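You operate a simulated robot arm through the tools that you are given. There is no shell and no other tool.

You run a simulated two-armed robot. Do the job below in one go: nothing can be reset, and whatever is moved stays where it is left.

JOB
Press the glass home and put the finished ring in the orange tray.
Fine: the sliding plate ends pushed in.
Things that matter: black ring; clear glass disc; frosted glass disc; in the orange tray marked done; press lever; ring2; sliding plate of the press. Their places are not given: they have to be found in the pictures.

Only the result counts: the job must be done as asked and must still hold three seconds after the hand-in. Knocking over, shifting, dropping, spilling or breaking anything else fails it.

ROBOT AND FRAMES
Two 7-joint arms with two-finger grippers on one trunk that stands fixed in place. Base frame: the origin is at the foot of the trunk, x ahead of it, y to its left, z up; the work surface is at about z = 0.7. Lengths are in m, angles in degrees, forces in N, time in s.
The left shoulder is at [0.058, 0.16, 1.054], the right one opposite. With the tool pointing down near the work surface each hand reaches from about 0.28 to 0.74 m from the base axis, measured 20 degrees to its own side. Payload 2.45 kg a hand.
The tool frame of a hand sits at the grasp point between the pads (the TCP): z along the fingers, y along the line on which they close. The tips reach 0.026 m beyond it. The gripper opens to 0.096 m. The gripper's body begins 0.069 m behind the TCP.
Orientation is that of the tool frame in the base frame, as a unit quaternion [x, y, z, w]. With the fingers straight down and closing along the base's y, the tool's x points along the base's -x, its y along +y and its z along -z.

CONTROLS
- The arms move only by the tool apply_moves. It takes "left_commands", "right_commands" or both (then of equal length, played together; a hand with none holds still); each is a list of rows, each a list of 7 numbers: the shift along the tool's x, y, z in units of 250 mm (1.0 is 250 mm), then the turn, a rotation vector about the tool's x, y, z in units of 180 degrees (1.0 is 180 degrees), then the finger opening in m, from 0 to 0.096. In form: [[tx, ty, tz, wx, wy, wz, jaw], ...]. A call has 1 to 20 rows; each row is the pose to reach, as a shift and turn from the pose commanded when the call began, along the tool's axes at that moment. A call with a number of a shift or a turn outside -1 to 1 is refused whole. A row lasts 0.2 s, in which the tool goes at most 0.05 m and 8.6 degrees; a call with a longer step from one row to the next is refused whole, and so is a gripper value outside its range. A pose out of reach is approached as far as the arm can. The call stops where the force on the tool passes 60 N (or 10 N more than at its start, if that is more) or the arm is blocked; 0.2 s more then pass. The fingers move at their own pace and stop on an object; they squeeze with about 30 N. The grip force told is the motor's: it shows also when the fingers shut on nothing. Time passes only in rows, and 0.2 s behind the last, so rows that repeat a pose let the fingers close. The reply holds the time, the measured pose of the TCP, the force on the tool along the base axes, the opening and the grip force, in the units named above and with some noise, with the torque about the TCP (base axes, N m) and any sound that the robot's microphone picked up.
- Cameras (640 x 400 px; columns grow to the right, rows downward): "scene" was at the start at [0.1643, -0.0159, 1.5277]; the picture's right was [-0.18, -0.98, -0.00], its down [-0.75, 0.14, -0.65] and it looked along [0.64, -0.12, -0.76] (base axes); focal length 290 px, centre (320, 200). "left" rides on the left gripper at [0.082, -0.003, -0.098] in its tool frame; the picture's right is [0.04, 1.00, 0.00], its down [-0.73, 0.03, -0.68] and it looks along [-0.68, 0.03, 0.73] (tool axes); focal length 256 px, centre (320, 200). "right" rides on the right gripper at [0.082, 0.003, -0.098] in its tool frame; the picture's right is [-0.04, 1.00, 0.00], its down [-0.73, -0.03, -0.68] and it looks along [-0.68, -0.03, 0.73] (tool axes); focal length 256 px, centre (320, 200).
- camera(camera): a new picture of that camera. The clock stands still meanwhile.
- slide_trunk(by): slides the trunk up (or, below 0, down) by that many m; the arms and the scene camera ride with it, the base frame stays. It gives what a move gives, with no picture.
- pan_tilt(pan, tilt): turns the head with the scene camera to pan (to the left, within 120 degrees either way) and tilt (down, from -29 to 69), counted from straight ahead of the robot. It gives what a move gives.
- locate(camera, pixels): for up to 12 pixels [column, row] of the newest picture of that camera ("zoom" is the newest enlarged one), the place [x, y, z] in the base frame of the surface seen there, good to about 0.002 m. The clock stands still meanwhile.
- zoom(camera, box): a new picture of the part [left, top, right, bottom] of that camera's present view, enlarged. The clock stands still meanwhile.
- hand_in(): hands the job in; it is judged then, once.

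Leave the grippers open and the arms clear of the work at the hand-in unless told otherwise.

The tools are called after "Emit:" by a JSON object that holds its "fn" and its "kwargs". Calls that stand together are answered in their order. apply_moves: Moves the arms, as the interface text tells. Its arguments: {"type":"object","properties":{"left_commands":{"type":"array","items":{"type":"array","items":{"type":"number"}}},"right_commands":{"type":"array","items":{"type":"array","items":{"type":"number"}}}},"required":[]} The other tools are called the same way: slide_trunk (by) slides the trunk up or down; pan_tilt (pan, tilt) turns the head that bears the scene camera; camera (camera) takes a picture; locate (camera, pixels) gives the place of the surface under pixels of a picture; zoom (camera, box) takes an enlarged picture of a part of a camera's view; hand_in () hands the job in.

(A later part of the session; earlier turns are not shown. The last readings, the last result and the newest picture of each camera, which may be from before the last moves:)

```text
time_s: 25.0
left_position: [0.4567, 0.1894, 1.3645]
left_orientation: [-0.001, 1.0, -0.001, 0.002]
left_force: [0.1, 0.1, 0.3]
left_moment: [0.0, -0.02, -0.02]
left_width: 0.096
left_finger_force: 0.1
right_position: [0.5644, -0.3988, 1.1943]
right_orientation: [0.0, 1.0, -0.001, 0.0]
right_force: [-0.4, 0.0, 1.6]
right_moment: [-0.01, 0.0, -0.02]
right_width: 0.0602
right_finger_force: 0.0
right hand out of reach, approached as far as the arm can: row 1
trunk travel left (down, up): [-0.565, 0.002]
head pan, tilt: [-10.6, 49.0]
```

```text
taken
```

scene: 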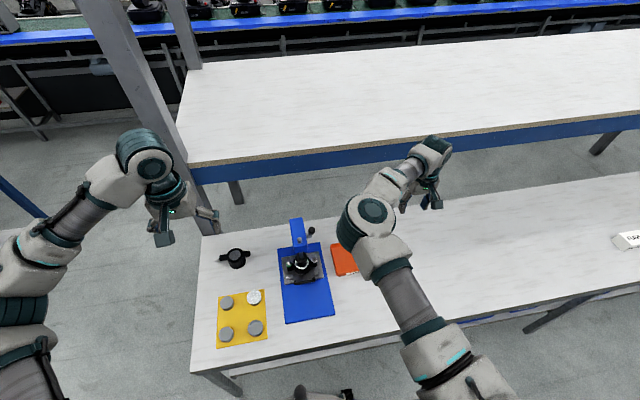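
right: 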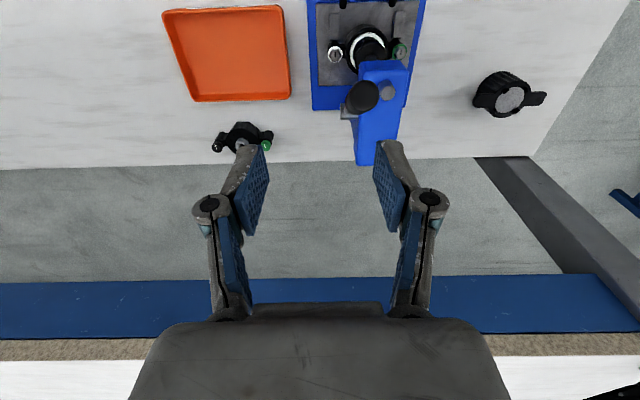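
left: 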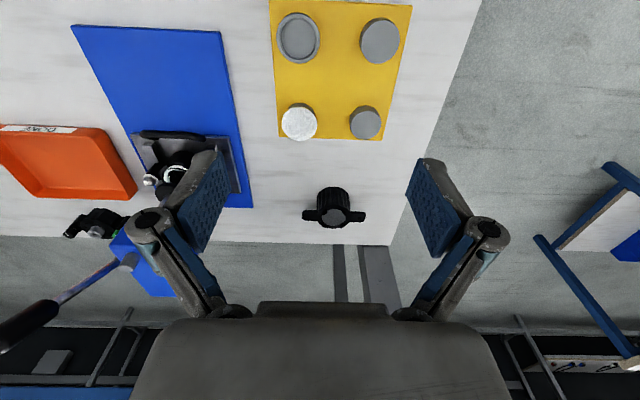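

Right hand is clear. Now I'll bring the left hand toward the lever, tilting it 27.5° so the fingers point along the lever axis, in two stages.

Emit:
{"fn": "apply_moves", "kwargs": {"left_commands": [[-0.047, -0.127, 0.107, 0, -0.0255, 0, 0.08], [-0.093, -0.253, 0.213, 0, -0.051, 0, 0.06], [-0.14, -0.38, 0.32, 0, -0.0765, 0, 0.06], [-0.187, -0.507, 0.427, 0, -0.102, 0, 0.06], [-0.233, -0.633, 0.533, 0, -0.1275, 0, 0.06], [-0.28, -0.76, 0.64, 0, -0.153, 0, 0.06], [-0.28, -0.76, 0.64, 0, -0.153, 0, 0.06]]}}

Emit:
{"fn": "camera", "kwargs": {"camera": "left"}}

Emit:
{"fn": "camera", "kwargs": {"camera": "scene"}}

```text
time_s: 26.6
left_position: [0.5283, -0.0017, 1.2052]
left_orientation: [0.0, 0.971, 0.0, 0.24]
left_force: [0.1, -1.0, 0.7]
left_moment: [-0.01, -0.02, 0.0]
left_width: 0.0599
left_finger_force: 0.0
right_position: [0.5647, -0.4006, 1.1955]
right_orientation: [-0.001, 1.0, 0.0, 0.0]
right_force: [-1.2, 0.7, 0.0]
right_moment: [0.01, 0.0, 0.03]
right_width: 0.0601
right_finger_force: 0.0
trunk travel left (down, up): [-0.565, 0.002]
head pan, tilt: [-10.6, 49.0]
```

```text
taken
```

left: 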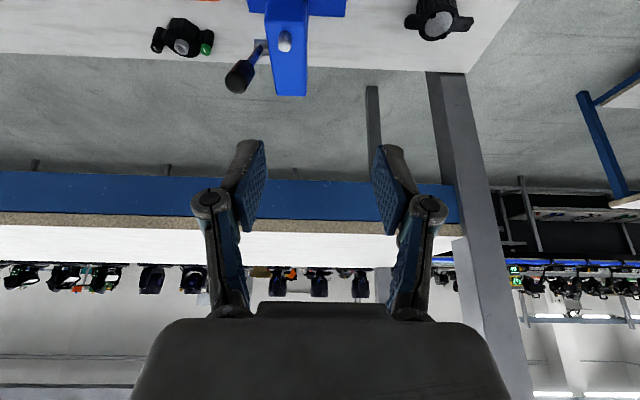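

```text
taken
```

scene: 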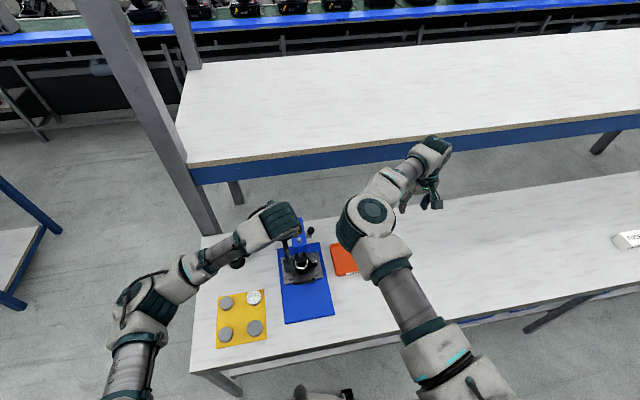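

The left hand moves freely inward: (0.528,-0.002,1.205), tilted as intended. I'll refine the lever's location from this camera (knob at about (240,75)).

Emit:
{"fn": "zoom", "kwargs": {"camera": "left", "box": [200, 20, 320, 110]}}

Emit:
{"fn": "locate", "kwargs": {"camera": "left", "pixels": [[240, 75], [235, 78], [245, 70], [248, 66], [254, 57], [258, 51], [262, 46], [232, 84], [237, 90], [232, 72], [247, 80], [262, 41]]}}

```text
4.44 times, centred on (260, 65) of left
```

zoom: 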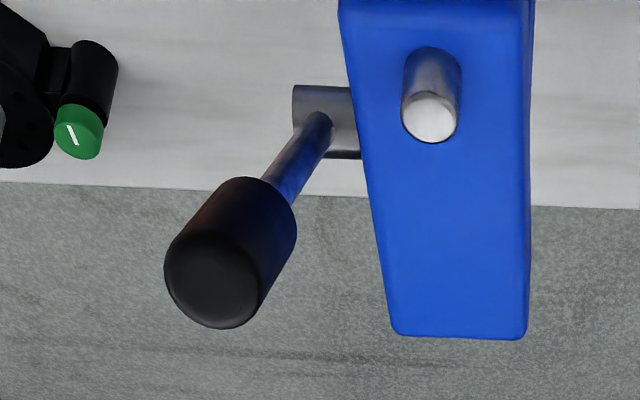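

```text
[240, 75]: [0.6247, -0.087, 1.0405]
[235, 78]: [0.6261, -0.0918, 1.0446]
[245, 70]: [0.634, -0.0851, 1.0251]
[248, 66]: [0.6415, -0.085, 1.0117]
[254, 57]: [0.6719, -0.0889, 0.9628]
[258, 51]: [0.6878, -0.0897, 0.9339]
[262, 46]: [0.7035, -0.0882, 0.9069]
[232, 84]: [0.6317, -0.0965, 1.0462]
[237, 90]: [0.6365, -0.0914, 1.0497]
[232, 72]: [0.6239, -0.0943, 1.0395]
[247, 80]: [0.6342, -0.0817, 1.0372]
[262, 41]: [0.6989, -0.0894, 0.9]
```

Lever refined: pivot about (0.712,-0.0945,0.900), lean ~28.5°, knob spanning radius 0.128–0.168 m. I'll move the left hand to the pre-grasp point on the lever axis at (0.605,-0.0945,1.098).

Emit:
{"fn": "apply_moves", "kwargs": {"left_commands": [[-0.018, -0.1, 0.1, 0, 0, 0, 0.06], [-0.036, -0.2, 0.22, 0, 0, 0, 0.06], [-0.054, -0.3, 0.36, 0, 0, 0, 0.06], [-0.0714, -0.371, 0.522, 0, 0, 0, 0.06], [-0.0714, -0.371, 0.522, 0, 0, 0, 0.06]]}}

Emit:
{"fn": "camera", "kwargs": {"camera": "left"}}

Emit:
{"fn": "zoom", "kwargs": {"camera": "scene", "box": [260, 190, 350, 300]}}

```text
time_s: 27.8
left_position: [0.6037, -0.0942, 1.0961]
left_orientation: [0.0, 0.971, 0.001, 0.241]
left_force: [-1.0, 0.2, -1.4]
left_moment: [0.01, 0.01, -0.01]
left_width: 0.06
left_finger_force: 0.0
right_position: [0.5647, -0.3992, 1.1952]
right_orientation: [-0.002, 1.0, -0.002, 0.0]
right_force: [-0.4, -0.2, 0.0]
right_moment: [-0.01, 0.0, -0.02]
right_width: 0.0599
right_finger_force: 0.1
trunk travel left (down, up): [-0.565, 0.002]
head pan, tilt: [-10.6, 49.0]
```

```text
taken
```

left: 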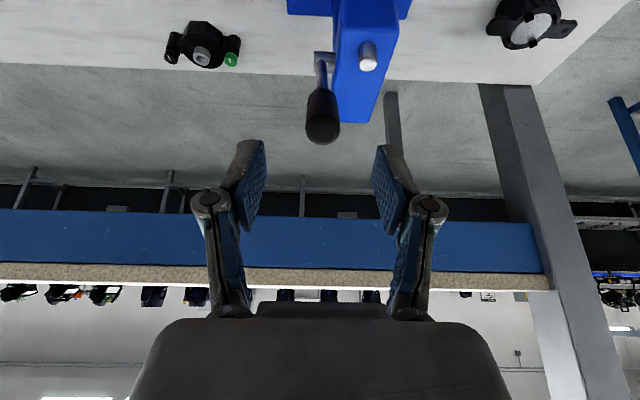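

```text
3.64 times, centred on (305, 245) of scene
```

zoom: 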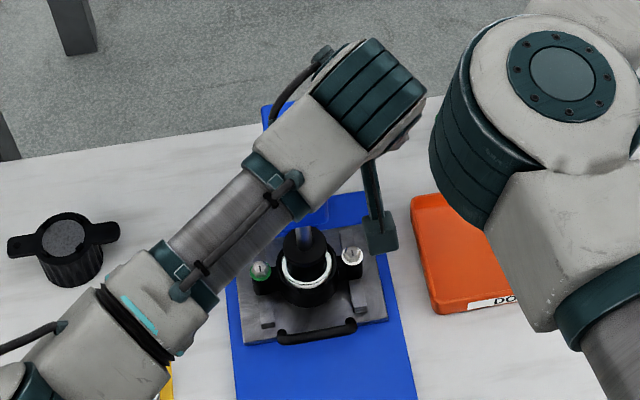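

The knob sits centred between the open fingers. I'll advance 0.078 m along the finger direction, then close on the knob.

Emit:
{"fn": "apply_moves", "kwargs": {"left_commands": [[0, 0, 0.105, 0, 0, 0, 0.06], [0, 0, 0.21, 0, 0, 0, 0.06], [0, 0, 0.312, 0, 0, 0, 0.06], [0, 0, 0.312, 0, 0, 0, 0.01], [0, 0, 0.312, 0, 0, 0, 0.01], [0, 0, 0.312, 0, 0, 0, 0.01]]}}

Emit:
{"fn": "camera", "kwargs": {"camera": "left"}}

```text
time_s: 29.2
left_position: [0.641, -0.0939, 1.0282]
left_orientation: [-0.002, 0.971, 0.001, 0.239]
left_force: [2.4, 9.2, -1.5]
left_moment: [-0.19, 0.0, -0.1]
left_width: 0.0233
left_finger_force: 45.0
right_position: [0.5651, -0.3986, 1.1953]
right_orientation: [-0.002, 1.0, -0.002, 0.0]
right_force: [0.6, 0.6, 0.3]
right_moment: [-0.01, 0.01, 0.02]
right_width: 0.06
right_finger_force: 0.0
trunk travel left (down, up): [-0.565, 0.002]
head pan, tilt: [-10.6, 49.0]
```

```text
taken
```

left: 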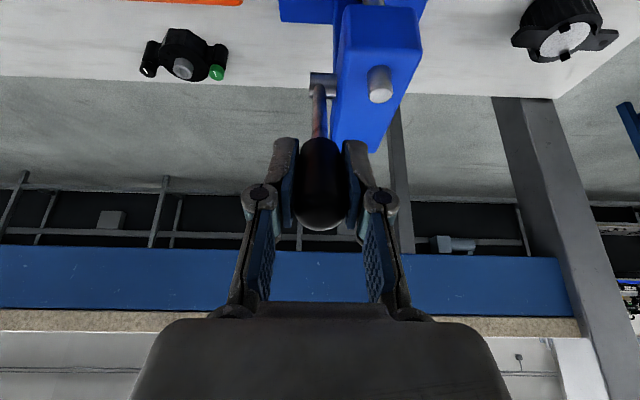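

Gripped: width 0.0233 m, held firmly. Now I'll pull the lever along its arc toward the robot, in 5° steps about the pivot (first from 29° to 49° lean), turning the tool with it and watching forces and sounds.

Emit:
{"fn": "apply_moves", "kwargs": {"left_commands": [[0.0511, 0.004, 0.0035, 0, -0.0278, 0, 0.01], [0.1017, 0.004, 0.0112, 0, -0.0556, 0, 0.01], [0.1509, 0.004, 0.0233, 0, -0.0833, 0, 0.01], [0.1994, 0.004, 0.0399, 0, -0.1111, 0, 0.01]]}}

Emit:
{"fn": "camera", "kwargs": {"camera": "scene"}}

Emit:
{"fn": "zoom", "kwargs": {"camera": "scene", "box": [265, 200, 345, 300]}}

Emit:
{"fn": "camera", "kwargs": {"camera": "left"}}

```text
time_s: 30.2
left_position: [0.6014, -0.0941, 0.9961]
left_orientation: [-0.001, 0.914, 0.0, 0.405]
left_force: [5.1, 6.4, -0.5]
left_moment: [0.03, -0.25, 0.06]
left_width: 0.0231
left_finger_force: 45.4
right_position: [0.5642, -0.3984, 1.1952]
right_orientation: [-0.002, 1.0, -0.002, 0.0]
right_force: [-0.5, -0.8, -0.5]
right_moment: [0.02, -0.01, 0.01]
right_width: 0.0601
right_finger_force: 0.1
trunk travel left (down, up): [-0.565, 0.002]
head pan, tilt: [-10.6, 49.0]
```

```text
taken
```

scene: 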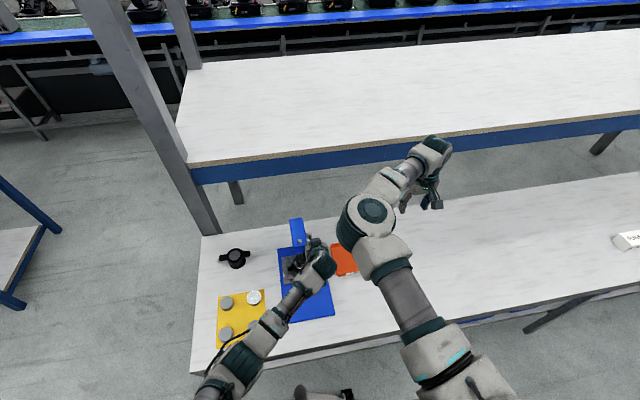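

```text
4.00 times, centred on (305, 250) of scene
```

zoom: 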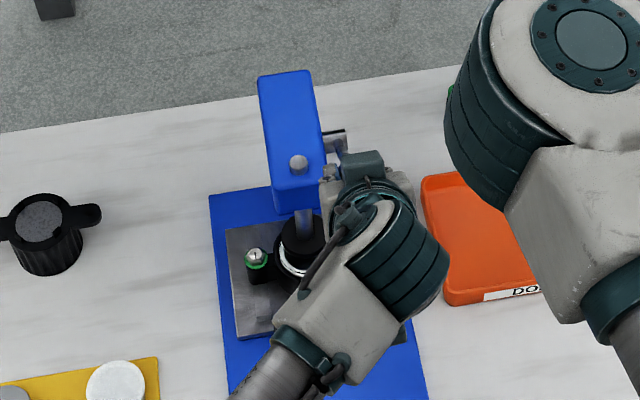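

```text
taken
```

left: 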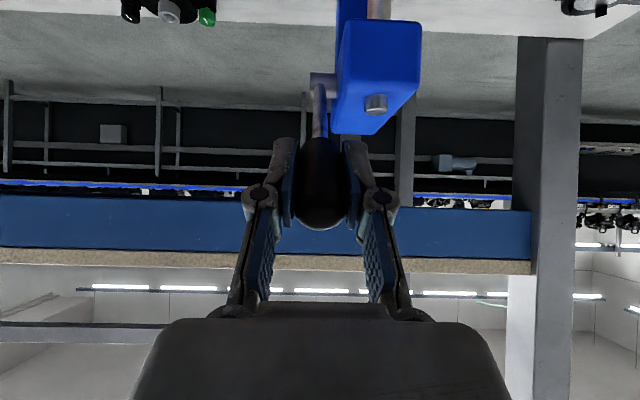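

The lever follows easily (about 5 N) and the ram is coming down. Continuing along the arc from 49° to 69° lean.

Emit:
{"fn": "apply_moves", "kwargs": {"left_commands": [[0.0511, 0.0, 0.0032, 0, -0.0278, 0, 0.01], [0.1019, 0.0, 0.0109, 0, -0.0556, 0, 0.01], [0.1515, 0.0, 0.0229, 0, -0.0833, 0, 0.01], [0.2001, 0.0, 0.0395, 0, -0.1111, 0, 0.01]]}}

Emit:
{"fn": "zoom", "kwargs": {"camera": "scene", "box": [265, 200, 345, 300]}}

Emit:
{"fn": "camera", "kwargs": {"camera": "left"}}

```text
time_s: 31.2
left_position: [0.5745, -0.0929, 0.9527]
left_orientation: [0.0, 0.829, 0.0, 0.559]
left_force: [2.2, 5.7, 5.0]
left_moment: [0.27, -0.69, 0.34]
left_width: 0.0234
left_finger_force: 44.5
right_position: [0.5644, -0.3995, 1.1967]
right_orientation: [-0.002, 1.0, -0.001, 0.0]
right_force: [-0.2, 0.9, 0.7]
right_moment: [0.01, -0.01, 0.01]
right_width: 0.0598
right_finger_force: 0.1
trunk travel left (down, up): [-0.565, 0.002]
head pan, tilt: [-10.6, 49.0]
```

```text
4.00 times, centred on (305, 250) of scene
```

zoom: 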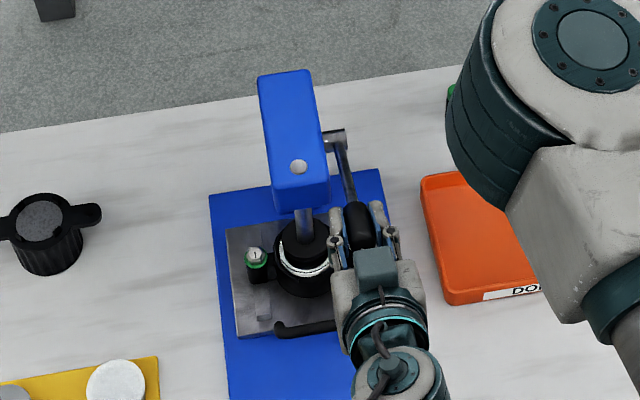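

```text
taken
```

left: 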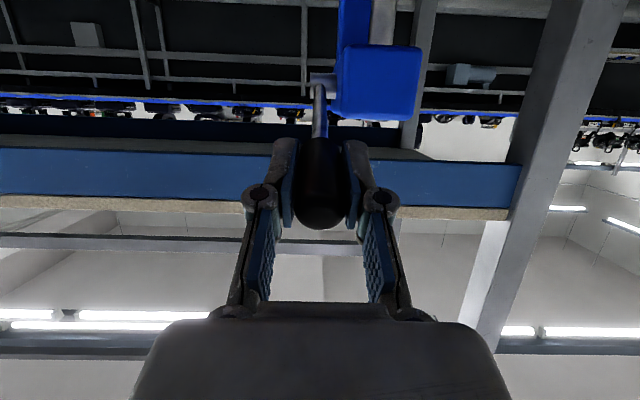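

The lever is at about 69° lean and the ram has dropped (its top is flush with the head). I'll check how low the foot is now.

Emit:
{"fn": "locate", "kwargs": {"camera": "zoom", "pixels": [[300, 168], [290, 240], [322, 240], [305, 262], [300, 272], [300, 285], [256, 257], [305, 225]]}}

Emit:
{"fn": "zoom", "kwargs": {"camera": "scene", "box": [285, 240, 325, 280]}}

```text
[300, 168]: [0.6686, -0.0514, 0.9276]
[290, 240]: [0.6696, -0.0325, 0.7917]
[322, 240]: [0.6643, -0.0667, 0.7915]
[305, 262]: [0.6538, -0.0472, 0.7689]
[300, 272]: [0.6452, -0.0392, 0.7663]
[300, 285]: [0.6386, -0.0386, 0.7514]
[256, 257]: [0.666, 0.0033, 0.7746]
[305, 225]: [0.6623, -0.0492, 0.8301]
```

```text
10.00 times, centred on (305, 260) of scene
```

zoom: 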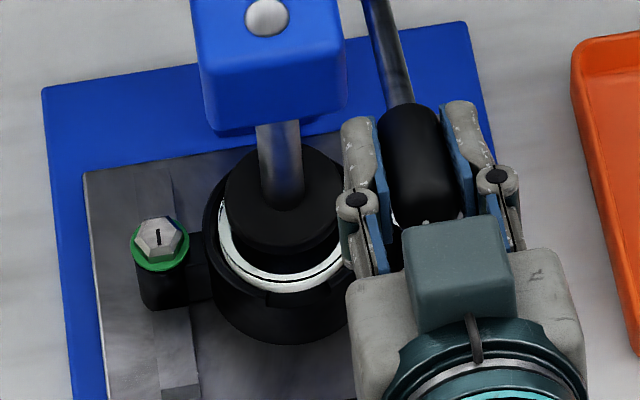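

The foot top went from z 0.809 to 0.792 for 40° of lever (≈0.44 mm per degree), so the foot is nearly on the glass. I'll go on in small steps, watching force and listening: 4° first.

Emit:
{"fn": "apply_moves", "kwargs": {"left_commands": [[0.0203, 0.0, 0.001, 0, -0.0111, 0, 0.01], [0.0406, 0.0, 0.0022, 0, -0.0222, 0, 0.01]]}}

```text
time_s: 31.8
left_position: [0.5716, -0.094, 0.9445]
left_orientation: [-0.001, 0.81, 0.0, 0.586]
left_force: [1.2, 7.8, 6.3]
left_moment: [0.11, -0.75, 0.27]
left_width: 0.023
left_finger_force: 44.9
right_position: [0.5646, -0.3984, 1.196]
right_orientation: [-0.001, 1.0, -0.002, 0.001]
right_force: [0.0, 0.6, 0.5]
right_moment: [0.01, 0.0, -0.05]
right_width: 0.0599
right_finger_force: 0.2
trunk travel left (down, up): [-0.565, 0.002]
head pan, tilt: [-10.6, 49.0]
```

Still only ~6 N of resistance, no sound yet. Another 4° in two small rows.

Emit:
{"fn": "apply_moves", "kwargs": {"left_commands": [[0.0205, 0.0, 0.001, 0, -0.0111, 0, 0.01], [0.0409, 0.0, 0.0024, 0, -0.0222, 0, 0.01]]}}

```text
time_s: 32.4
left_position: [0.5684, -0.0944, 0.9342]
left_orientation: [-0.001, 0.789, 0.0, 0.614]
left_force: [-1.2, 7.6, 7.4]
left_moment: [0.06, -0.79, 0.2]
left_width: 0.0231
left_finger_force: 45.0
right_position: [0.5637, -0.3991, 1.1953]
right_orientation: [-0.002, 1.0, -0.001, 0.0]
right_force: [-0.8, -0.3, -0.4]
right_moment: [-0.02, 0.01, 0.0]
right_width: 0.0599
right_finger_force: 0.1
trunk travel left (down, up): [-0.565, 0.002]
head pan, tilt: [-10.6, 49.0]
```

Force is slowly rising (7.4 N). Another 4°.

Emit:
{"fn": "apply_moves", "kwargs": {"left_commands": [[0.0205, 0.0, 0.001, 0, -0.0111, 0, 0.01], [0.0411, 0.0, 0.0021, 0, -0.0222, 0, 0.01]]}}

Emit:
{"fn": "zoom", "kwargs": {"camera": "scene", "box": [285, 240, 325, 280]}}

Emit:
{"fn": "locate", "kwargs": {"camera": "zoom", "pixels": [[265, 15], [250, 220], [290, 225], [325, 215], [290, 270], [260, 240], [158, 240]]}}

```text
time_s: 33.0
left_position: [0.5674, -0.094, 0.9236]
left_orientation: [-0.001, 0.767, 0.001, 0.641]
left_force: [-3.0, 8.7, 7.5]
left_moment: [0.17, -0.86, 0.24]
left_width: 0.0233
left_finger_force: 44.1
right_position: [0.5643, -0.3978, 1.1953]
right_orientation: [-0.002, 1.0, -0.002, 0.0]
right_force: [-0.1, 1.0, -0.7]
right_moment: [0.01, 0.01, 0.02]
right_width: 0.0599
right_finger_force: 0.0
trunk travel left (down, up): [-0.565, 0.002]
head pan, tilt: [-10.6, 49.0]
```

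```text
10.00 times, centred on (305, 260) of scene
```

zoom: 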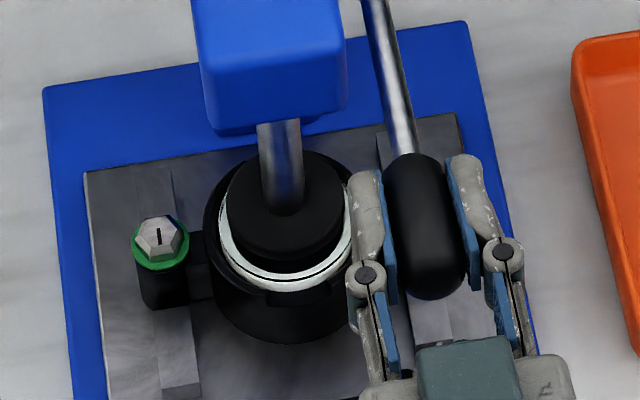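

```text
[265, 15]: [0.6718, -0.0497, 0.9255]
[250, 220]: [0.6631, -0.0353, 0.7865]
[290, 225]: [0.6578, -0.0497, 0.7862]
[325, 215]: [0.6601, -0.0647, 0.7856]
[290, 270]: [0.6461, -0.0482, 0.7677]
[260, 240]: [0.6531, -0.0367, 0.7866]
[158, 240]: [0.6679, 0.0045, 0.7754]
```

Foot top is now at z 0.786. No click yet; I'll continue with another 4°.

Emit:
{"fn": "apply_moves", "kwargs": {"left_commands": [[0.0203, 0.0, 0.001, 0, -0.0111, 0, 0.01], [0.0406, 0.0, 0.0024, 0, -0.0222, 0, 0.01]]}}

```text
time_s: 33.6
left_position: [0.5656, -0.0931, 0.9012]
left_orientation: [0.004, 0.748, 0.013, 0.664]
left_force: [-6.4, -1.1, 0.3]
left_moment: [0.0, 0.31, 0.02]
left_width: 0.0237
left_finger_force: 10.1
right_position: [0.5639, -0.4128, 1.1909]
right_orientation: [-0.002, 1.0, 0.005, 0.0]
right_force: [-0.5, -0.2, -1.5]
right_moment: [0.07, -0.06, 0.01]
right_width: 0.0601
right_finger_force: 0.0
trunk travel left (down, up): [-0.565, 0.002]
head pan, tilt: [-10.6, 49.0]
```

Something changed abruptly: left z dropped more than commanded, the grip force fell, and the right hand shifted ~15 mm. The arms may be touching. I'll look before doing anything.

Emit:
{"fn": "camera", "kwargs": {"camera": "scene"}}

Emit:
{"fn": "zoom", "kwargs": {"camera": "scene", "box": [265, 220, 345, 290]}}

Emit:
{"fn": "camera", "kwargs": {"camera": "left"}}

Emit:
{"fn": "camera", "kwargs": {"camera": "right"}}

```text
taken
```

scene: 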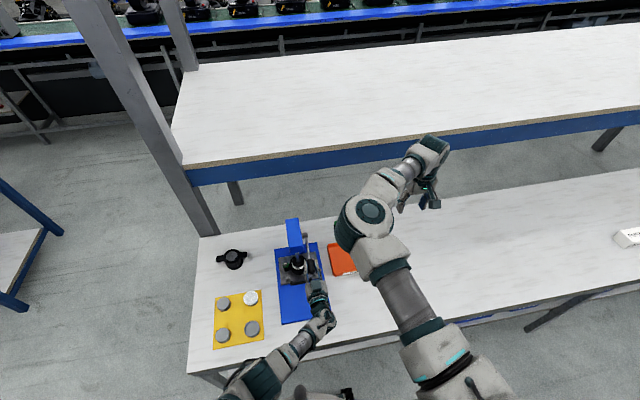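

```text
5.71 times, centred on (305, 255) of scene
```

zoom: 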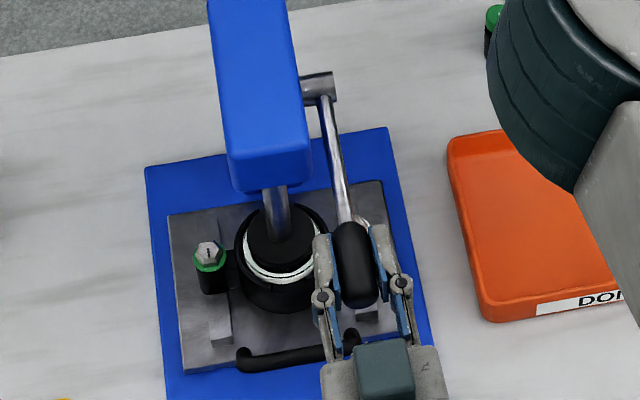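

```text
taken
```

left: 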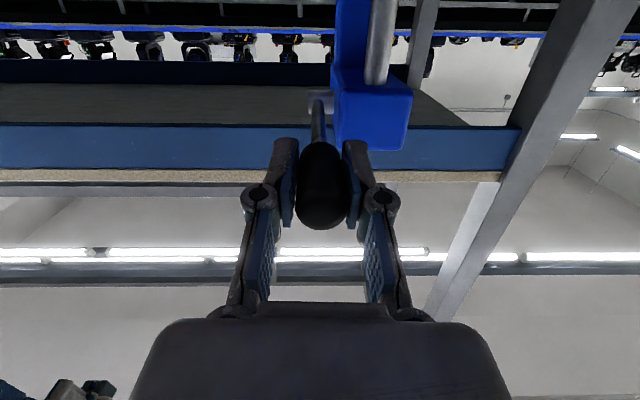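

```text
taken
```

right: 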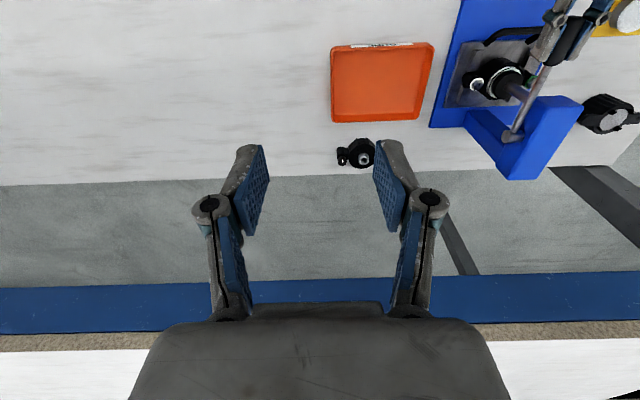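

The lever seems to have jumped down to ~90° and the whole robot was jolted (the scene view shifted slightly). I'll hold still for two rows and read again.

Emit:
{"fn": "apply_moves", "kwargs": {"left_commands": [[0, 0, 0, 0, 0, 0, 0.01], [0, 0, 0, 0, 0, 0, 0.01]]}}

Emit:
{"fn": "camera", "kwargs": {"camera": "scene"}}

Emit:
{"fn": "zoom", "kwargs": {"camera": "scene", "box": [285, 240, 325, 280]}}

Emit:
{"fn": "locate", "kwargs": {"camera": "zoom", "pixels": [[240, 220], [280, 225], [315, 215], [280, 270], [150, 240], [265, 10], [370, 260]]}}

```text
time_s: 34.1
left_position: [0.5664, -0.092, 0.9113]
left_orientation: [0.009, 0.743, -0.012, 0.67]
left_force: [2.8, -16.6, -2.0]
left_moment: [-0.32, 0.38, -0.56]
left_width: 0.0235
left_finger_force: 44.9
right_position: [0.5644, -0.3857, 1.2013]
right_orientation: [-0.004, 1.0, -0.007, 0.002]
right_force: [-0.4, -0.4, 0.6]
right_moment: [0.03, 0.03, 0.01]
right_width: 0.06
right_finger_force: 0.2
trunk travel left (down, up): [-0.565, 0.002]
head pan, tilt: [-10.6, 49.0]
stopped in row 2 (left hand): the force on the tool passed its limit at 75 N (the readings are from after the stop); the commanded pose is now the measured one
```

```text
taken
```

scene: 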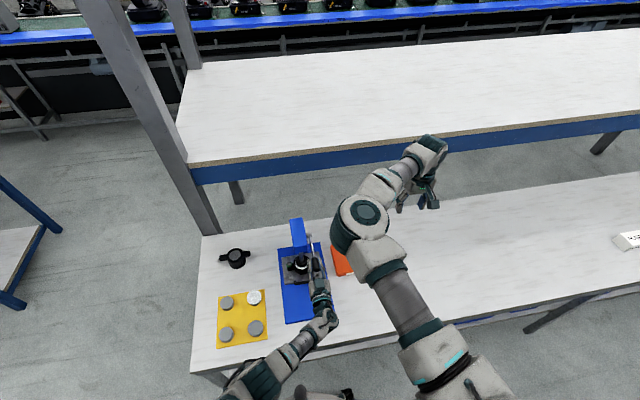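

```text
10.00 times, centred on (305, 260) of scene
```

zoom: 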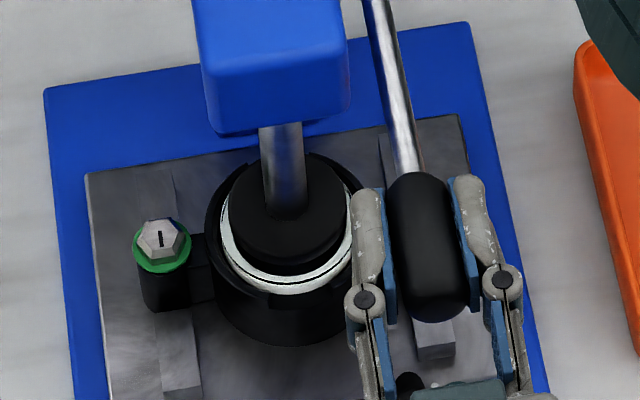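

```text
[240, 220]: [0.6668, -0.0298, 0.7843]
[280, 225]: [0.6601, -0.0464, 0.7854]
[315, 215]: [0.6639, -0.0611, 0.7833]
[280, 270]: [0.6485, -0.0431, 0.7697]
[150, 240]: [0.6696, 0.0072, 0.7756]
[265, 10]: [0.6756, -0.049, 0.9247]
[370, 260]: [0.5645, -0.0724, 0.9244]
```

The readings swing (right hand y -0.413 → -0.386, 75 N spike), so the robot is oscillating, maybe the left arm is close to touching itself or the trunk. I'll let it settle with a short hold on both hands.

Emit:
{"fn": "apply_moves", "kwargs": {"right_commands": [[0, 0, 0, 0, 0, 0, 0.06]]}}

Emit:
{"fn": "camera", "kwargs": {"camera": "scene"}}

```text
time_s: 34.5
left_position: [0.5675, -0.0921, 0.9122]
left_orientation: [0.01, 0.742, -0.006, 0.67]
left_force: [8.2, -7.7, -0.2]
left_moment: [0.19, 0.15, 0.19]
left_width: 0.0231
left_finger_force: 45.3
right_position: [0.5619, -0.3928, 1.1984]
right_orientation: [-0.003, 1.0, -0.004, 0.002]
right_force: [0.5, 0.0, -0.2]
right_moment: [-0.01, -0.04, 0.0]
right_width: 0.0602
right_finger_force: 0.0
trunk travel left (down, up): [-0.565, 0.002]
head pan, tilt: [-10.6, 49.0]
```

```text
taken
```

scene: 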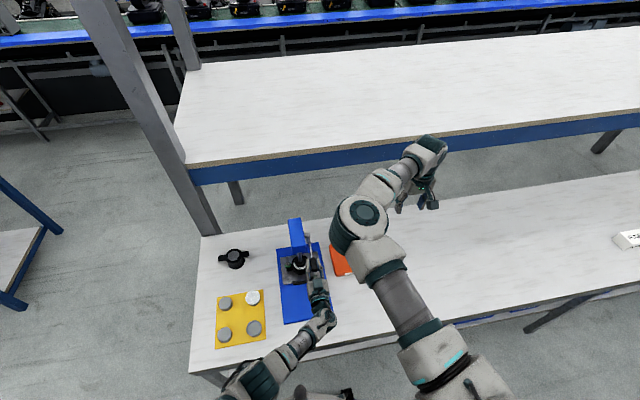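

Now it's settling: lever at about 85°, forces below 10 N. I'll turn the head down and left to see whether the left arm is touching the trunk or itself.

Emit:
{"fn": "pan_tilt", "kwargs": {"pan": 15, "tilt": 68}}

Emit:
{"fn": "camera", "kwargs": {"camera": "scene"}}

```text
time_s: 35.4
left_position: [0.5658, -0.0923, 0.912]
left_orientation: [0.009, 0.742, -0.007, 0.671]
left_force: [9.3, -9.2, 3.0]
left_moment: [-0.03, -0.33, -0.14]
left_width: 0.0232
left_finger_force: 45.2
right_position: [0.5633, -0.392, 1.2007]
right_orientation: [-0.003, 1.0, -0.004, 0.002]
right_force: [0.2, 0.5, 0.4]
right_moment: [-0.01, 0.01, -0.01]
right_width: 0.0598
right_finger_force: 0.1
trunk travel left (down, up): [-0.565, 0.002]
head pan, tilt: [15.0, 68.0]
```

```text
taken
```

scene: 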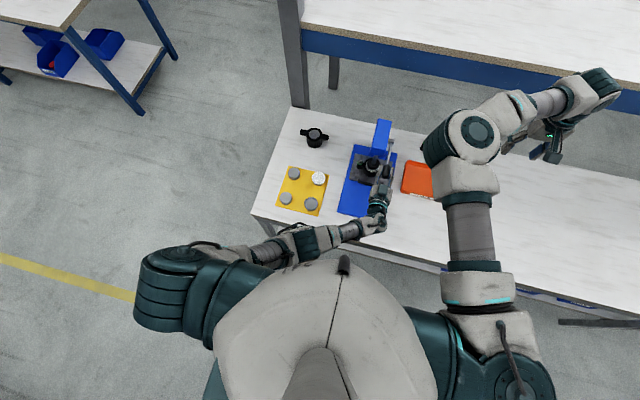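

This view shows the left elbow folded right in front of the chest, so the jolt was the left arm touching the trunk because the tool was nearly horizontal. Also the foot hasn't reached the glass yet (foot bottom ≈ 0.776, glass ≈ 0.769). I'll keep holding the knob and pivot the tool back toward vertical about the grip point (about 39°), which moves the wrist and elbow away from the chest.

Emit:
{"fn": "apply_moves", "kwargs": {"left_commands": [[0, 0, 0, 0, 0.036, 0, 0.01], [0, 0, 0, 0, 0.072, 0, 0.01], [0, 0, 0, 0, 0.108, 0, 0.01], [0, 0, 0, 0, 0.145, 0, 0.01], [0, 0, 0, 0, 0.181, 0, 0.01], [0, 0, 0, 0, 0.217, 0, 0.01]]}}

Emit:
{"fn": "camera", "kwargs": {"camera": "scene"}}

```text
time_s: 36.8
left_position: [0.5617, -0.0927, 0.907]
left_orientation: [0.014, 0.917, -0.01, 0.398]
left_force: [12.0, -15.8, -7.0]
left_moment: [-0.03, 1.27, 1.7]
left_width: 0.0231
left_finger_force: 44.4
right_position: [0.5622, -0.3916, 1.201]
right_orientation: [-0.004, 1.0, -0.006, 0.001]
right_force: [-0.7, 0.7, 0.2]
right_moment: [0.03, -0.07, 0.0]
right_width: 0.0599
right_finger_force: 0.0
trunk travel left (down, up): [-0.565, 0.002]
head pan, tilt: [15.0, 68.0]
stopped in row 6 (left hand): the force on the tool passed its limit at 64 N (the readings are from after the stop); the commanded pose is now the measured one
```

```text
taken
```

scene: 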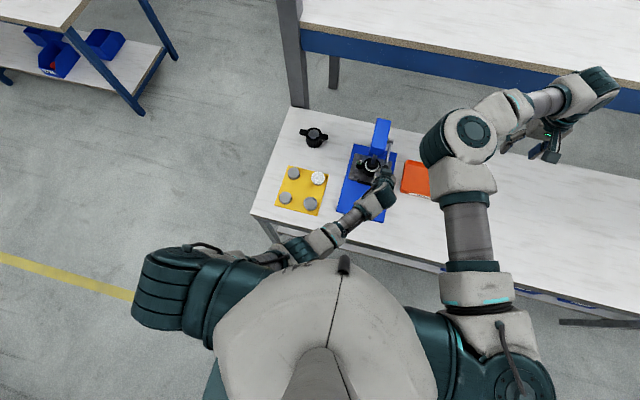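

The force limit tripped while pivoting (sideways and twisting load, elbow still near the chest). I'll carry the lever back up its arc gently while still holding it, without turning the tool, then let go and lower the trunk for a better arm posture.

Emit:
{"fn": "apply_moves", "kwargs": {"left_commands": [[-0.0406, 0, -0.0315, 0, 0, 0, 0.01], [-0.0838, 0, -0.0597, 0, 0, 0, 0.01], [-0.129, 0, -0.084, 0, 0, 0, 0.01], [-0.1763, 0, -0.1042, 0, 0, 0, 0.01], [-0.2255, 0, -0.1201, 0, 0, 0, 0.01], [-0.2754, 0, -0.1317, 0, 0, 0, 0.01]]}}

Emit:
{"fn": "camera", "kwargs": {"camera": "left"}}

Emit:
{"fn": "camera", "kwargs": {"camera": "scene"}}

```text
time_s: 37.8
left_position: [0.566, -0.0919, 0.9538]
left_orientation: [0.021, 0.916, -0.024, 0.401]
left_force: [19.5, -85.0, -8.4]
left_moment: [-0.02, 0.29, 1.32]
left_width: 0.0243
left_finger_force: 45.3
right_position: [0.5602, -0.3854, 1.2035]
right_orientation: [0.002, 1.0, -0.007, 0.002]
right_force: [-0.1, 0.4, 0.1]
right_moment: [-0.02, 0.01, 0.0]
right_width: 0.0601
right_finger_force: 0.1
trunk travel left (down, up): [-0.565, 0.002]
head pan, tilt: [15.0, 68.0]
stopped in row 4 (left hand): the force on the tool passed its limit at 65 N (the readings are from after the stop); the commanded pose is now the measured one
```

```text
taken
```

left: 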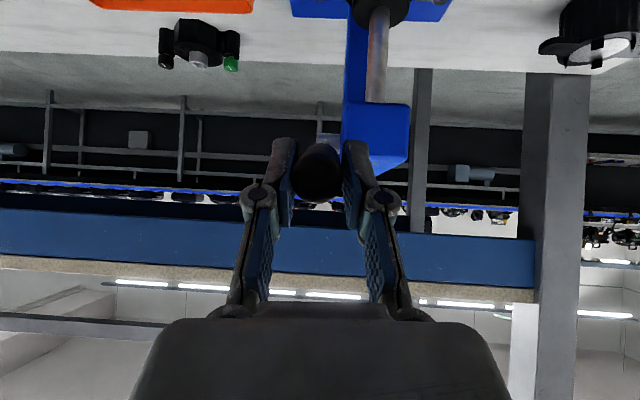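

```text
taken
```

scene: 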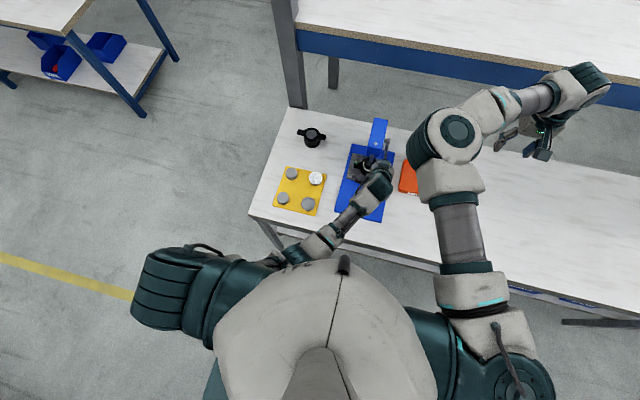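

There's now an 85 N sideways load on the left hand: the elbow is wedged on the chest and the hand is levering against the knob. I'll open the fingers in place to free it.

Emit:
{"fn": "apply_moves", "kwargs": {"left_commands": [[0, 0, 0, 0, 0, 0, 0.07], [0, 0, 0, 0, 0, 0, 0.07]]}}

Emit:
{"fn": "camera", "kwargs": {"camera": "left"}}

Emit:
{"fn": "camera", "kwargs": {"camera": "scene"}}

```text
time_s: 38.4
left_position: [0.5625, -0.0676, 0.9478]
left_orientation: [0.015, 0.918, -0.008, 0.397]
left_force: [0.6, -3.5, 2.0]
left_moment: [0.18, 0.04, 0.21]
left_width: 0.0766
left_finger_force: 4.0
right_position: [0.5556, -0.369, 1.2117]
right_orientation: [-0.005, 1.0, -0.014, 0.004]
right_force: [-0.2, 0.0, -0.7]
right_moment: [0.0, -0.02, -0.01]
right_width: 0.0602
right_finger_force: 0.1
trunk travel left (down, up): [-0.565, 0.002]
head pan, tilt: [15.0, 68.0]
```

```text
taken
```

left: 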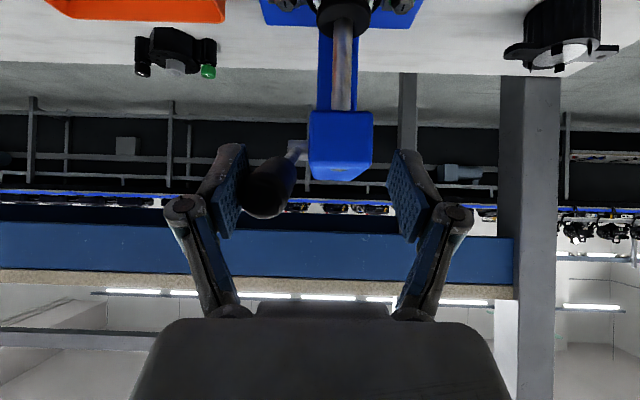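

```text
taken
```

scene: 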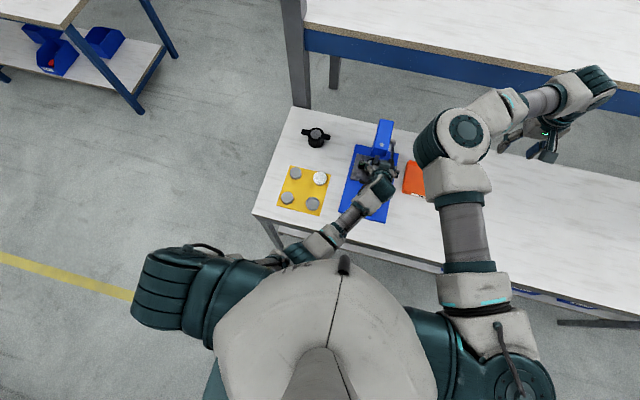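

Opened. The lever stays put, and the hand sprang 24 mm to the left; the knob now lies near the right finger. I'll re-centre a little to the right, then lift straight up while turning the tool toward vertical, so the fingers clear the knob and the elbow comes off the chest.

Emit:
{"fn": "apply_moves", "kwargs": {"left_commands": [[-0.04, -0.04, -0.04, 0, 0.03, 0, 0.096], [-0.12, -0.06, -0.11, 0, 0.06, 0, 0.096], [-0.21, -0.06, -0.19, 0, 0.1, 0, 0.096], [-0.3, -0.06, -0.28, 0, 0.14, 0, 0.096], [-0.4, -0.06, -0.37, 0, 0.18, 0, 0.096]]}}

Emit:
{"fn": "camera", "kwargs": {"camera": "left"}}

Emit:
{"fn": "camera", "kwargs": {"camera": "scene"}}

```text
time_s: 39.6
left_position: [0.5649, -0.0933, 1.0876]
left_orientation: [0.018, 0.992, -0.004, 0.125]
left_force: [-1.0, -0.4, -0.5]
left_moment: [0.04, 0.0, 0.03]
left_width: 0.0956
left_finger_force: 0.1
right_position: [0.5569, -0.3774, 1.2089]
right_orientation: [-0.003, 1.0, -0.009, 0.004]
right_force: [0.0, 0.2, 0.7]
right_moment: [0.04, 0.0, 0.03]
right_width: 0.0598
right_finger_force: 0.0
trunk travel left (down, up): [-0.565, 0.002]
head pan, tilt: [15.0, 68.0]
```

```text
taken
```

left: 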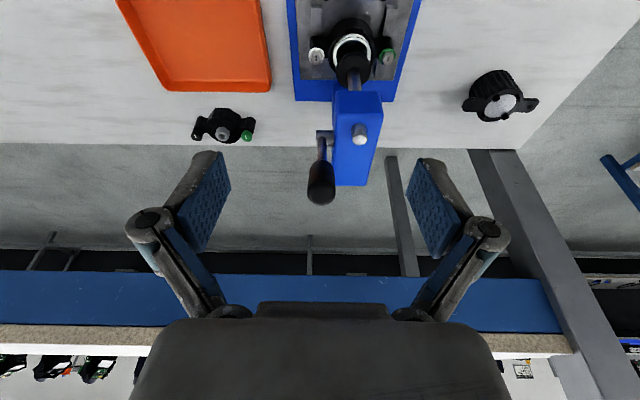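

```text
taken
```

scene: 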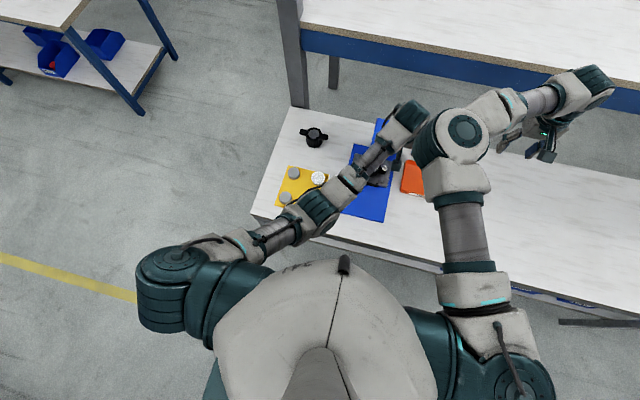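

The lever has sprung back up by itself (knob at (320,185) in the left view, ram cap raised), so it's a spring-return press. Now I'll move both hands clear: left hand up and left, right hand further right, before lowering the trunk.

Emit:
{"fn": "apply_moves", "kwargs": {"left_commands": [[0.0, 0.0, -0.15, 0, 0.01, 0, 0.096], [0.05, 0.1, -0.3, 0, 0.02, 0, 0.096], [0.15, 0.25, -0.4, 0, 0.03, 0, 0.096], [0.25, 0.4, -0.5, 0, 0.04, 0, 0.096], [0.35, 0.55, -0.55, 0, 0.04, 0, 0.096], [0.4, 0.7, -0.6, 0, 0.04, 0, 0.096]], "right_commands": [[0.06, -0.12, 0, 0, 0, 0, 0.06], [0.12, -0.24, 0, 0, 0, 0, 0.06], [0.18, -0.36, 0, 0, 0, 0, 0.06], [0.24, -0.48, 0, 0, 0, 0, 0.06], [0.3, -0.6, 0, 0, 0, 0, 0.06], [0.36, -0.72, 0, 0, 0, 0, 0.06]]}}

Emit:
{"fn": "camera", "kwargs": {"camera": "scene"}}

```text
refused: row 3 steps farther than a row can; nothing moved
```

```text
taken
```

scene: 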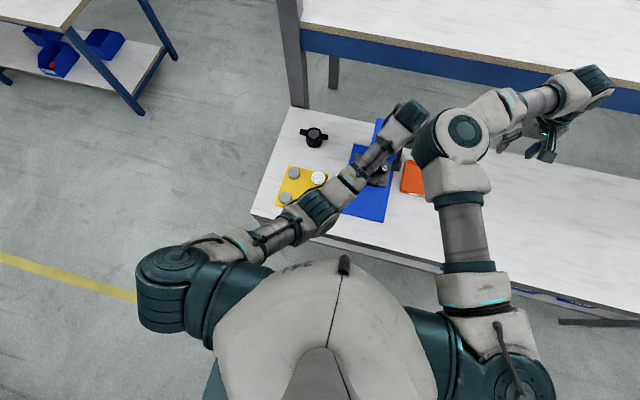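

A step was too long. I'll resend the same motion with smaller steps.

Emit:
{"fn": "apply_moves", "kwargs": {"left_commands": [[0.0, 0.0, -0.15, 0, 0.01, 0, 0.096], [0.05, 0.08, -0.28, 0, 0.02, 0, 0.096], [0.1, 0.18, -0.38, 0, 0.03, 0, 0.096], [0.17, 0.3, -0.46, 0, 0.04, 0, 0.096], [0.24, 0.43, -0.52, 0, 0.04, 0, 0.096], [0.31, 0.56, -0.56, 0, 0.04, 0, 0.096], [0.38, 0.69, -0.6, 0, 0.04, 0, 0.096]], "right_commands": [[0.06, -0.12, 0, 0, 0, 0, 0.06], [0.12, -0.24, 0, 0, 0, 0, 0.06], [0.18, -0.36, 0, 0, 0, 0, 0.06], [0.24, -0.48, 0, 0, 0, 0, 0.06], [0.3, -0.6, 0, 0, 0, 0, 0.06], [0.36, -0.72, 0, 0, 0, 0, 0.06], [0.36, -0.72, 0, 0, 0, 0, 0.06]]}}

Emit:
{"fn": "camera", "kwargs": {"camera": "scene"}}

```text
time_s: 41.2
left_position: [0.5311, 0.0997, 1.0988]
left_orientation: [0.01, 0.997, 0.004, 0.08]
left_force: [0.3, 0.0, -0.4]
left_moment: [0.0, -0.01, -0.02]
left_width: 0.0959
left_finger_force: 0.1
left hand out of reach, approached as far as the arm can: row 3, 4, 5, 6, 7
right_position: [0.4675, -0.5481, 1.2156]
right_orientation: [-0.004, 1.0, -0.013, 0.005]
right_force: [-0.6, 1.5, 0.6]
right_moment: [-0.02, 0.02, -0.02]
right_width: 0.0599
right_finger_force: 0.0
trunk travel left (down, up): [-0.565, 0.002]
head pan, tilt: [15.0, 68.0]
```

```text
taken
```

scene: 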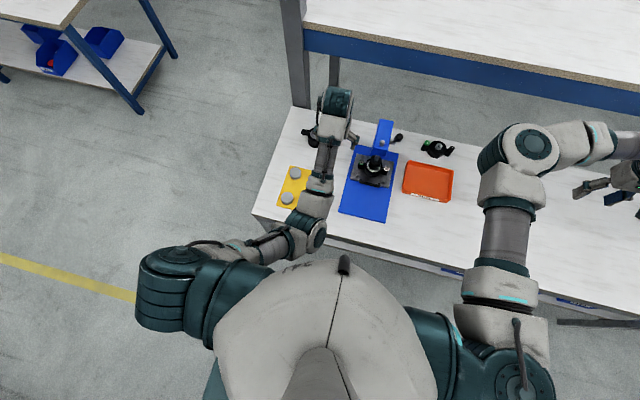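

The left arm's elbow has swung in front of the chest. I'll pull the left hand outward (to the left) to bring the elbow back out.

Emit:
{"fn": "apply_moves", "kwargs": {"left_commands": [[0.02, 0.15, 0, 0, 0, 0, 0.096], [0.05, 0.3, 0, 0, 0, 0, 0.096], [0.08, 0.45, 0, 0, 0, 0, 0.096], [0.11, 0.6, 0, 0, 0, 0, 0.096], [0.14, 0.75, 0, 0, 0, 0, 0.096], [0.17, 0.9, 0, 0, 0, 0, 0.096]]}}

Emit:
{"fn": "camera", "kwargs": {"camera": "scene"}}

```text
time_s: 42.6
left_position: [0.4856, 0.3026, 1.0784]
left_orientation: [0.02, 0.998, -0.005, 0.065]
left_force: [0.6, 0.1, 0.3]
left_moment: [-0.01, 0.01, -0.02]
left_width: 0.0962
left_finger_force: 0.1
right_position: [0.4679, -0.5535, 1.2129]
right_orientation: [-0.004, 1.0, -0.012, 0.004]
right_force: [-0.4, -0.7, 0.0]
right_moment: [-0.01, 0.0, 0.02]
right_width: 0.0601
right_finger_force: 0.1
trunk travel left (down, up): [-0.565, 0.002]
head pan, tilt: [15.0, 68.0]
```

```text
taken
```

scene: 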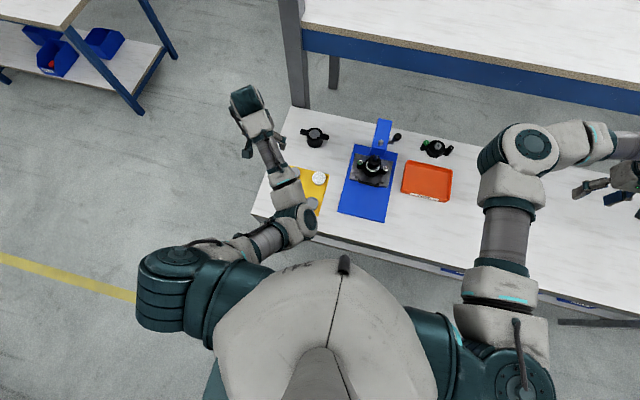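

The left elbow is still in front of the chest. I'll measure where the elbow and forearm are before untangling.

Emit:
{"fn": "locate", "kwargs": {"camera": "scene", "pixels": [[310, 220], [265, 240], [215, 250], [165, 260], [160, 310], [280, 180], [258, 110], [520, 145], [490, 205], [500, 280], [345, 265], [300, 290]]}}

```text
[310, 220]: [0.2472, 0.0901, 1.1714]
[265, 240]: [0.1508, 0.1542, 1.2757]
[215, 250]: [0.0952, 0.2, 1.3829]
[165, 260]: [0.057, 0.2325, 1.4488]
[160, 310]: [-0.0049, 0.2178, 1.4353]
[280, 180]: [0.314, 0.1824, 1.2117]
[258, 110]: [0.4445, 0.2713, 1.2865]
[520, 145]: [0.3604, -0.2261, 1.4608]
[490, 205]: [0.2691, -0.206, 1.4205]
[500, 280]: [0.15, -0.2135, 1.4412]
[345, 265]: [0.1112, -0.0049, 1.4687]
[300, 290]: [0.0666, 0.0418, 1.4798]
```

The left arm is in an elbow-down posture (elbow at (0.25,0.09,1.17)); with the trunk this high, the elbow gets pulled back into the chest. A lower trunk will be better. First I'll raise the left hand to keep it clear of the table when the trunk comes down.

Emit:
{"fn": "apply_moves", "kwargs": {"left_commands": [[0, 0, -0.16, 0, 0.01, 0, 0.096], [0, 0, -0.32, 0, 0.02, 0, 0.096], [0, 0, -0.48, 0, 0.03, 0, 0.096], [0, 0, -0.64, 0, 0.04, 0, 0.096]]}}

Emit:
{"fn": "camera", "kwargs": {"camera": "scene"}}

```text
time_s: 43.6
left_position: [0.4981, 0.3598, 1.2308]
left_orientation: [0.02, 1.0, -0.005, -0.001]
left_force: [-0.3, 0.6, 0.0]
left_moment: [-0.02, 0.0, 0.03]
left_width: 0.0959
left_finger_force: 0.1
left hand out of reach, approached as far as the arm can: row 1, 2, 3, 4
right_position: [0.4672, -0.5518, 1.214]
right_orientation: [-0.005, 1.0, -0.012, 0.004]
right_force: [-0.1, -0.4, -0.2]
right_moment: [-0.03, -0.01, 0.0]
right_width: 0.0601
right_finger_force: 0.1
trunk travel left (down, up): [-0.565, 0.002]
head pan, tilt: [15.0, 68.0]
```

```text
taken
```

scene: 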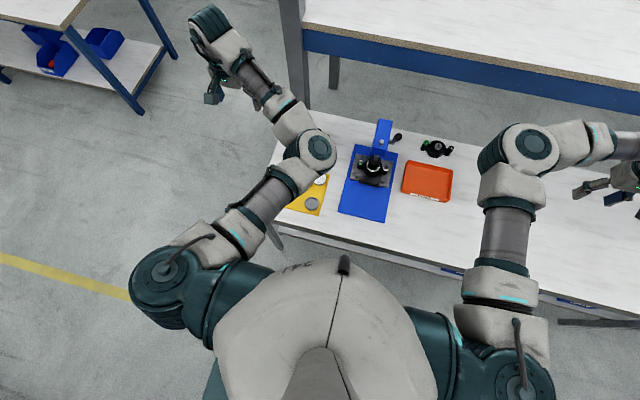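

The left elbow swung up-and-in when raised; it goes down again when the hand is low, and from that elbow-down posture it reached inward fine. New plan: keep the trunk here, keep the tool nearly vertical (elbow stays off the chest), close the fingers and push the lever from behind and above. First, lower the left hand and bring it inward with a yaw correction.

Emit:
{"fn": "apply_moves", "kwargs": {"left_commands": [[0, -0.05, 0.15, 0, 0, -0.0128, 0.096], [0, -0.15, 0.3, 0, 0, -0.0128, 0.096], [0, -0.28, 0.44, 0, 0, -0.0128, 0.096], [0, -0.42, 0.56, 0, 0, -0.0128, 0.096], [0, -0.56, 0.65, 0, 0, -0.0128, 0.096], [0, -0.68, 0.65, 0, 0, -0.0128, 0.096]]}}

Emit:
{"fn": "camera", "kwargs": {"camera": "scene"}}

```text
time_s: 45.0
left_position: [0.5082, 0.1912, 1.0552]
left_orientation: [-0.005, 1.0, -0.001, 0.005]
left_force: [0.3, -0.5, -0.1]
left_moment: [0.01, 0.04, 0.02]
left_width: 0.0961
left_finger_force: 0.0
left hand out of reach, approached as far as the arm can: row 1, 2, 3, 4, 5, 6
right_position: [0.4686, -0.5525, 1.2129]
right_orientation: [-0.004, 1.0, -0.012, 0.005]
right_force: [0.8, 0.0, -0.7]
right_moment: [0.03, 0.0, -0.02]
right_width: 0.06
right_finger_force: 0.0
trunk travel left (down, up): [-0.565, 0.002]
head pan, tilt: [15.0, 68.0]
```

```text
taken
```

scene: 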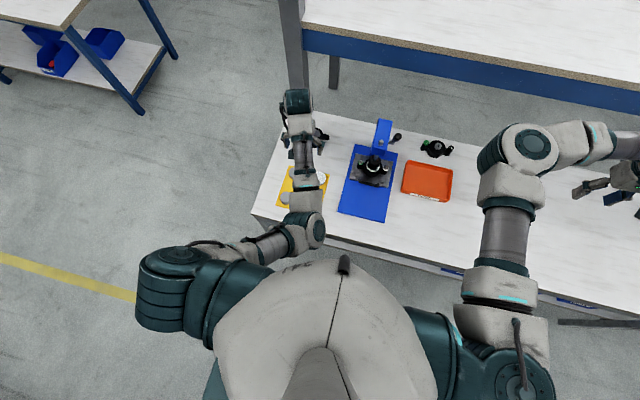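

Elbow is down again, hand at (0.508,0.191,1.055). Now I'll move inward to about (0.56,0.0,1.10), closing the fingers and tilting 15° forward.

Emit:
{"fn": "apply_moves", "kwargs": {"left_commands": [[-0.04, -0.15, -0.04, 0, -0.0167, 0, 0.06], [-0.08, -0.3, -0.08, 0, -0.0333, 0, 0.03], [-0.12, -0.45, -0.12, 0, -0.05, 0, 0.0], [-0.16, -0.6, -0.15, 0, -0.0667, 0, 0.0], [-0.2, -0.76, -0.18, 0, -0.0833, 0, 0.0]]}}

Emit:
{"fn": "camera", "kwargs": {"camera": "scene"}}

Emit:
{"fn": "camera", "kwargs": {"camera": "left"}}

```text
time_s: 46.2
left_position: [0.5633, 0.0053, 1.104]
left_orientation: [-0.005, 0.991, 0.0, 0.136]
left_force: [0.3, -1.2, -0.4]
left_moment: [0.02, 0.05, 0.01]
left_width: 0.0
left_finger_force: 28.8
right_position: [0.4678, -0.5527, 1.2127]
right_orientation: [-0.005, 1.0, -0.012, 0.004]
right_force: [0.2, -0.3, -0.2]
right_moment: [0.0, -0.02, 0.03]
right_width: 0.0599
right_finger_force: 0.1
trunk travel left (down, up): [-0.565, 0.002]
head pan, tilt: [15.0, 68.0]
```

```text
taken
```

scene: 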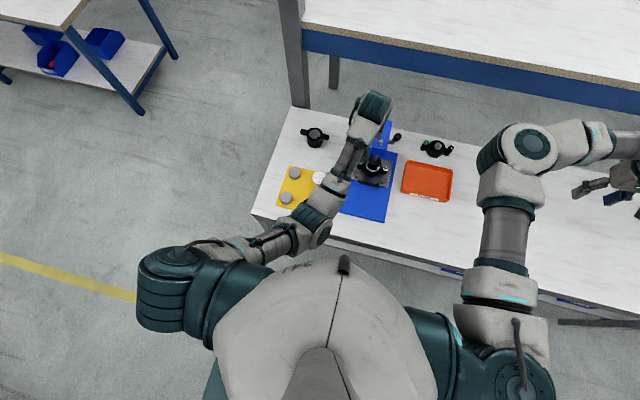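

```text
taken
```

left: 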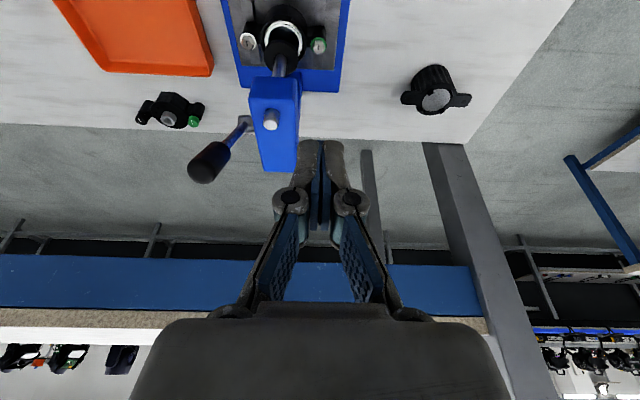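

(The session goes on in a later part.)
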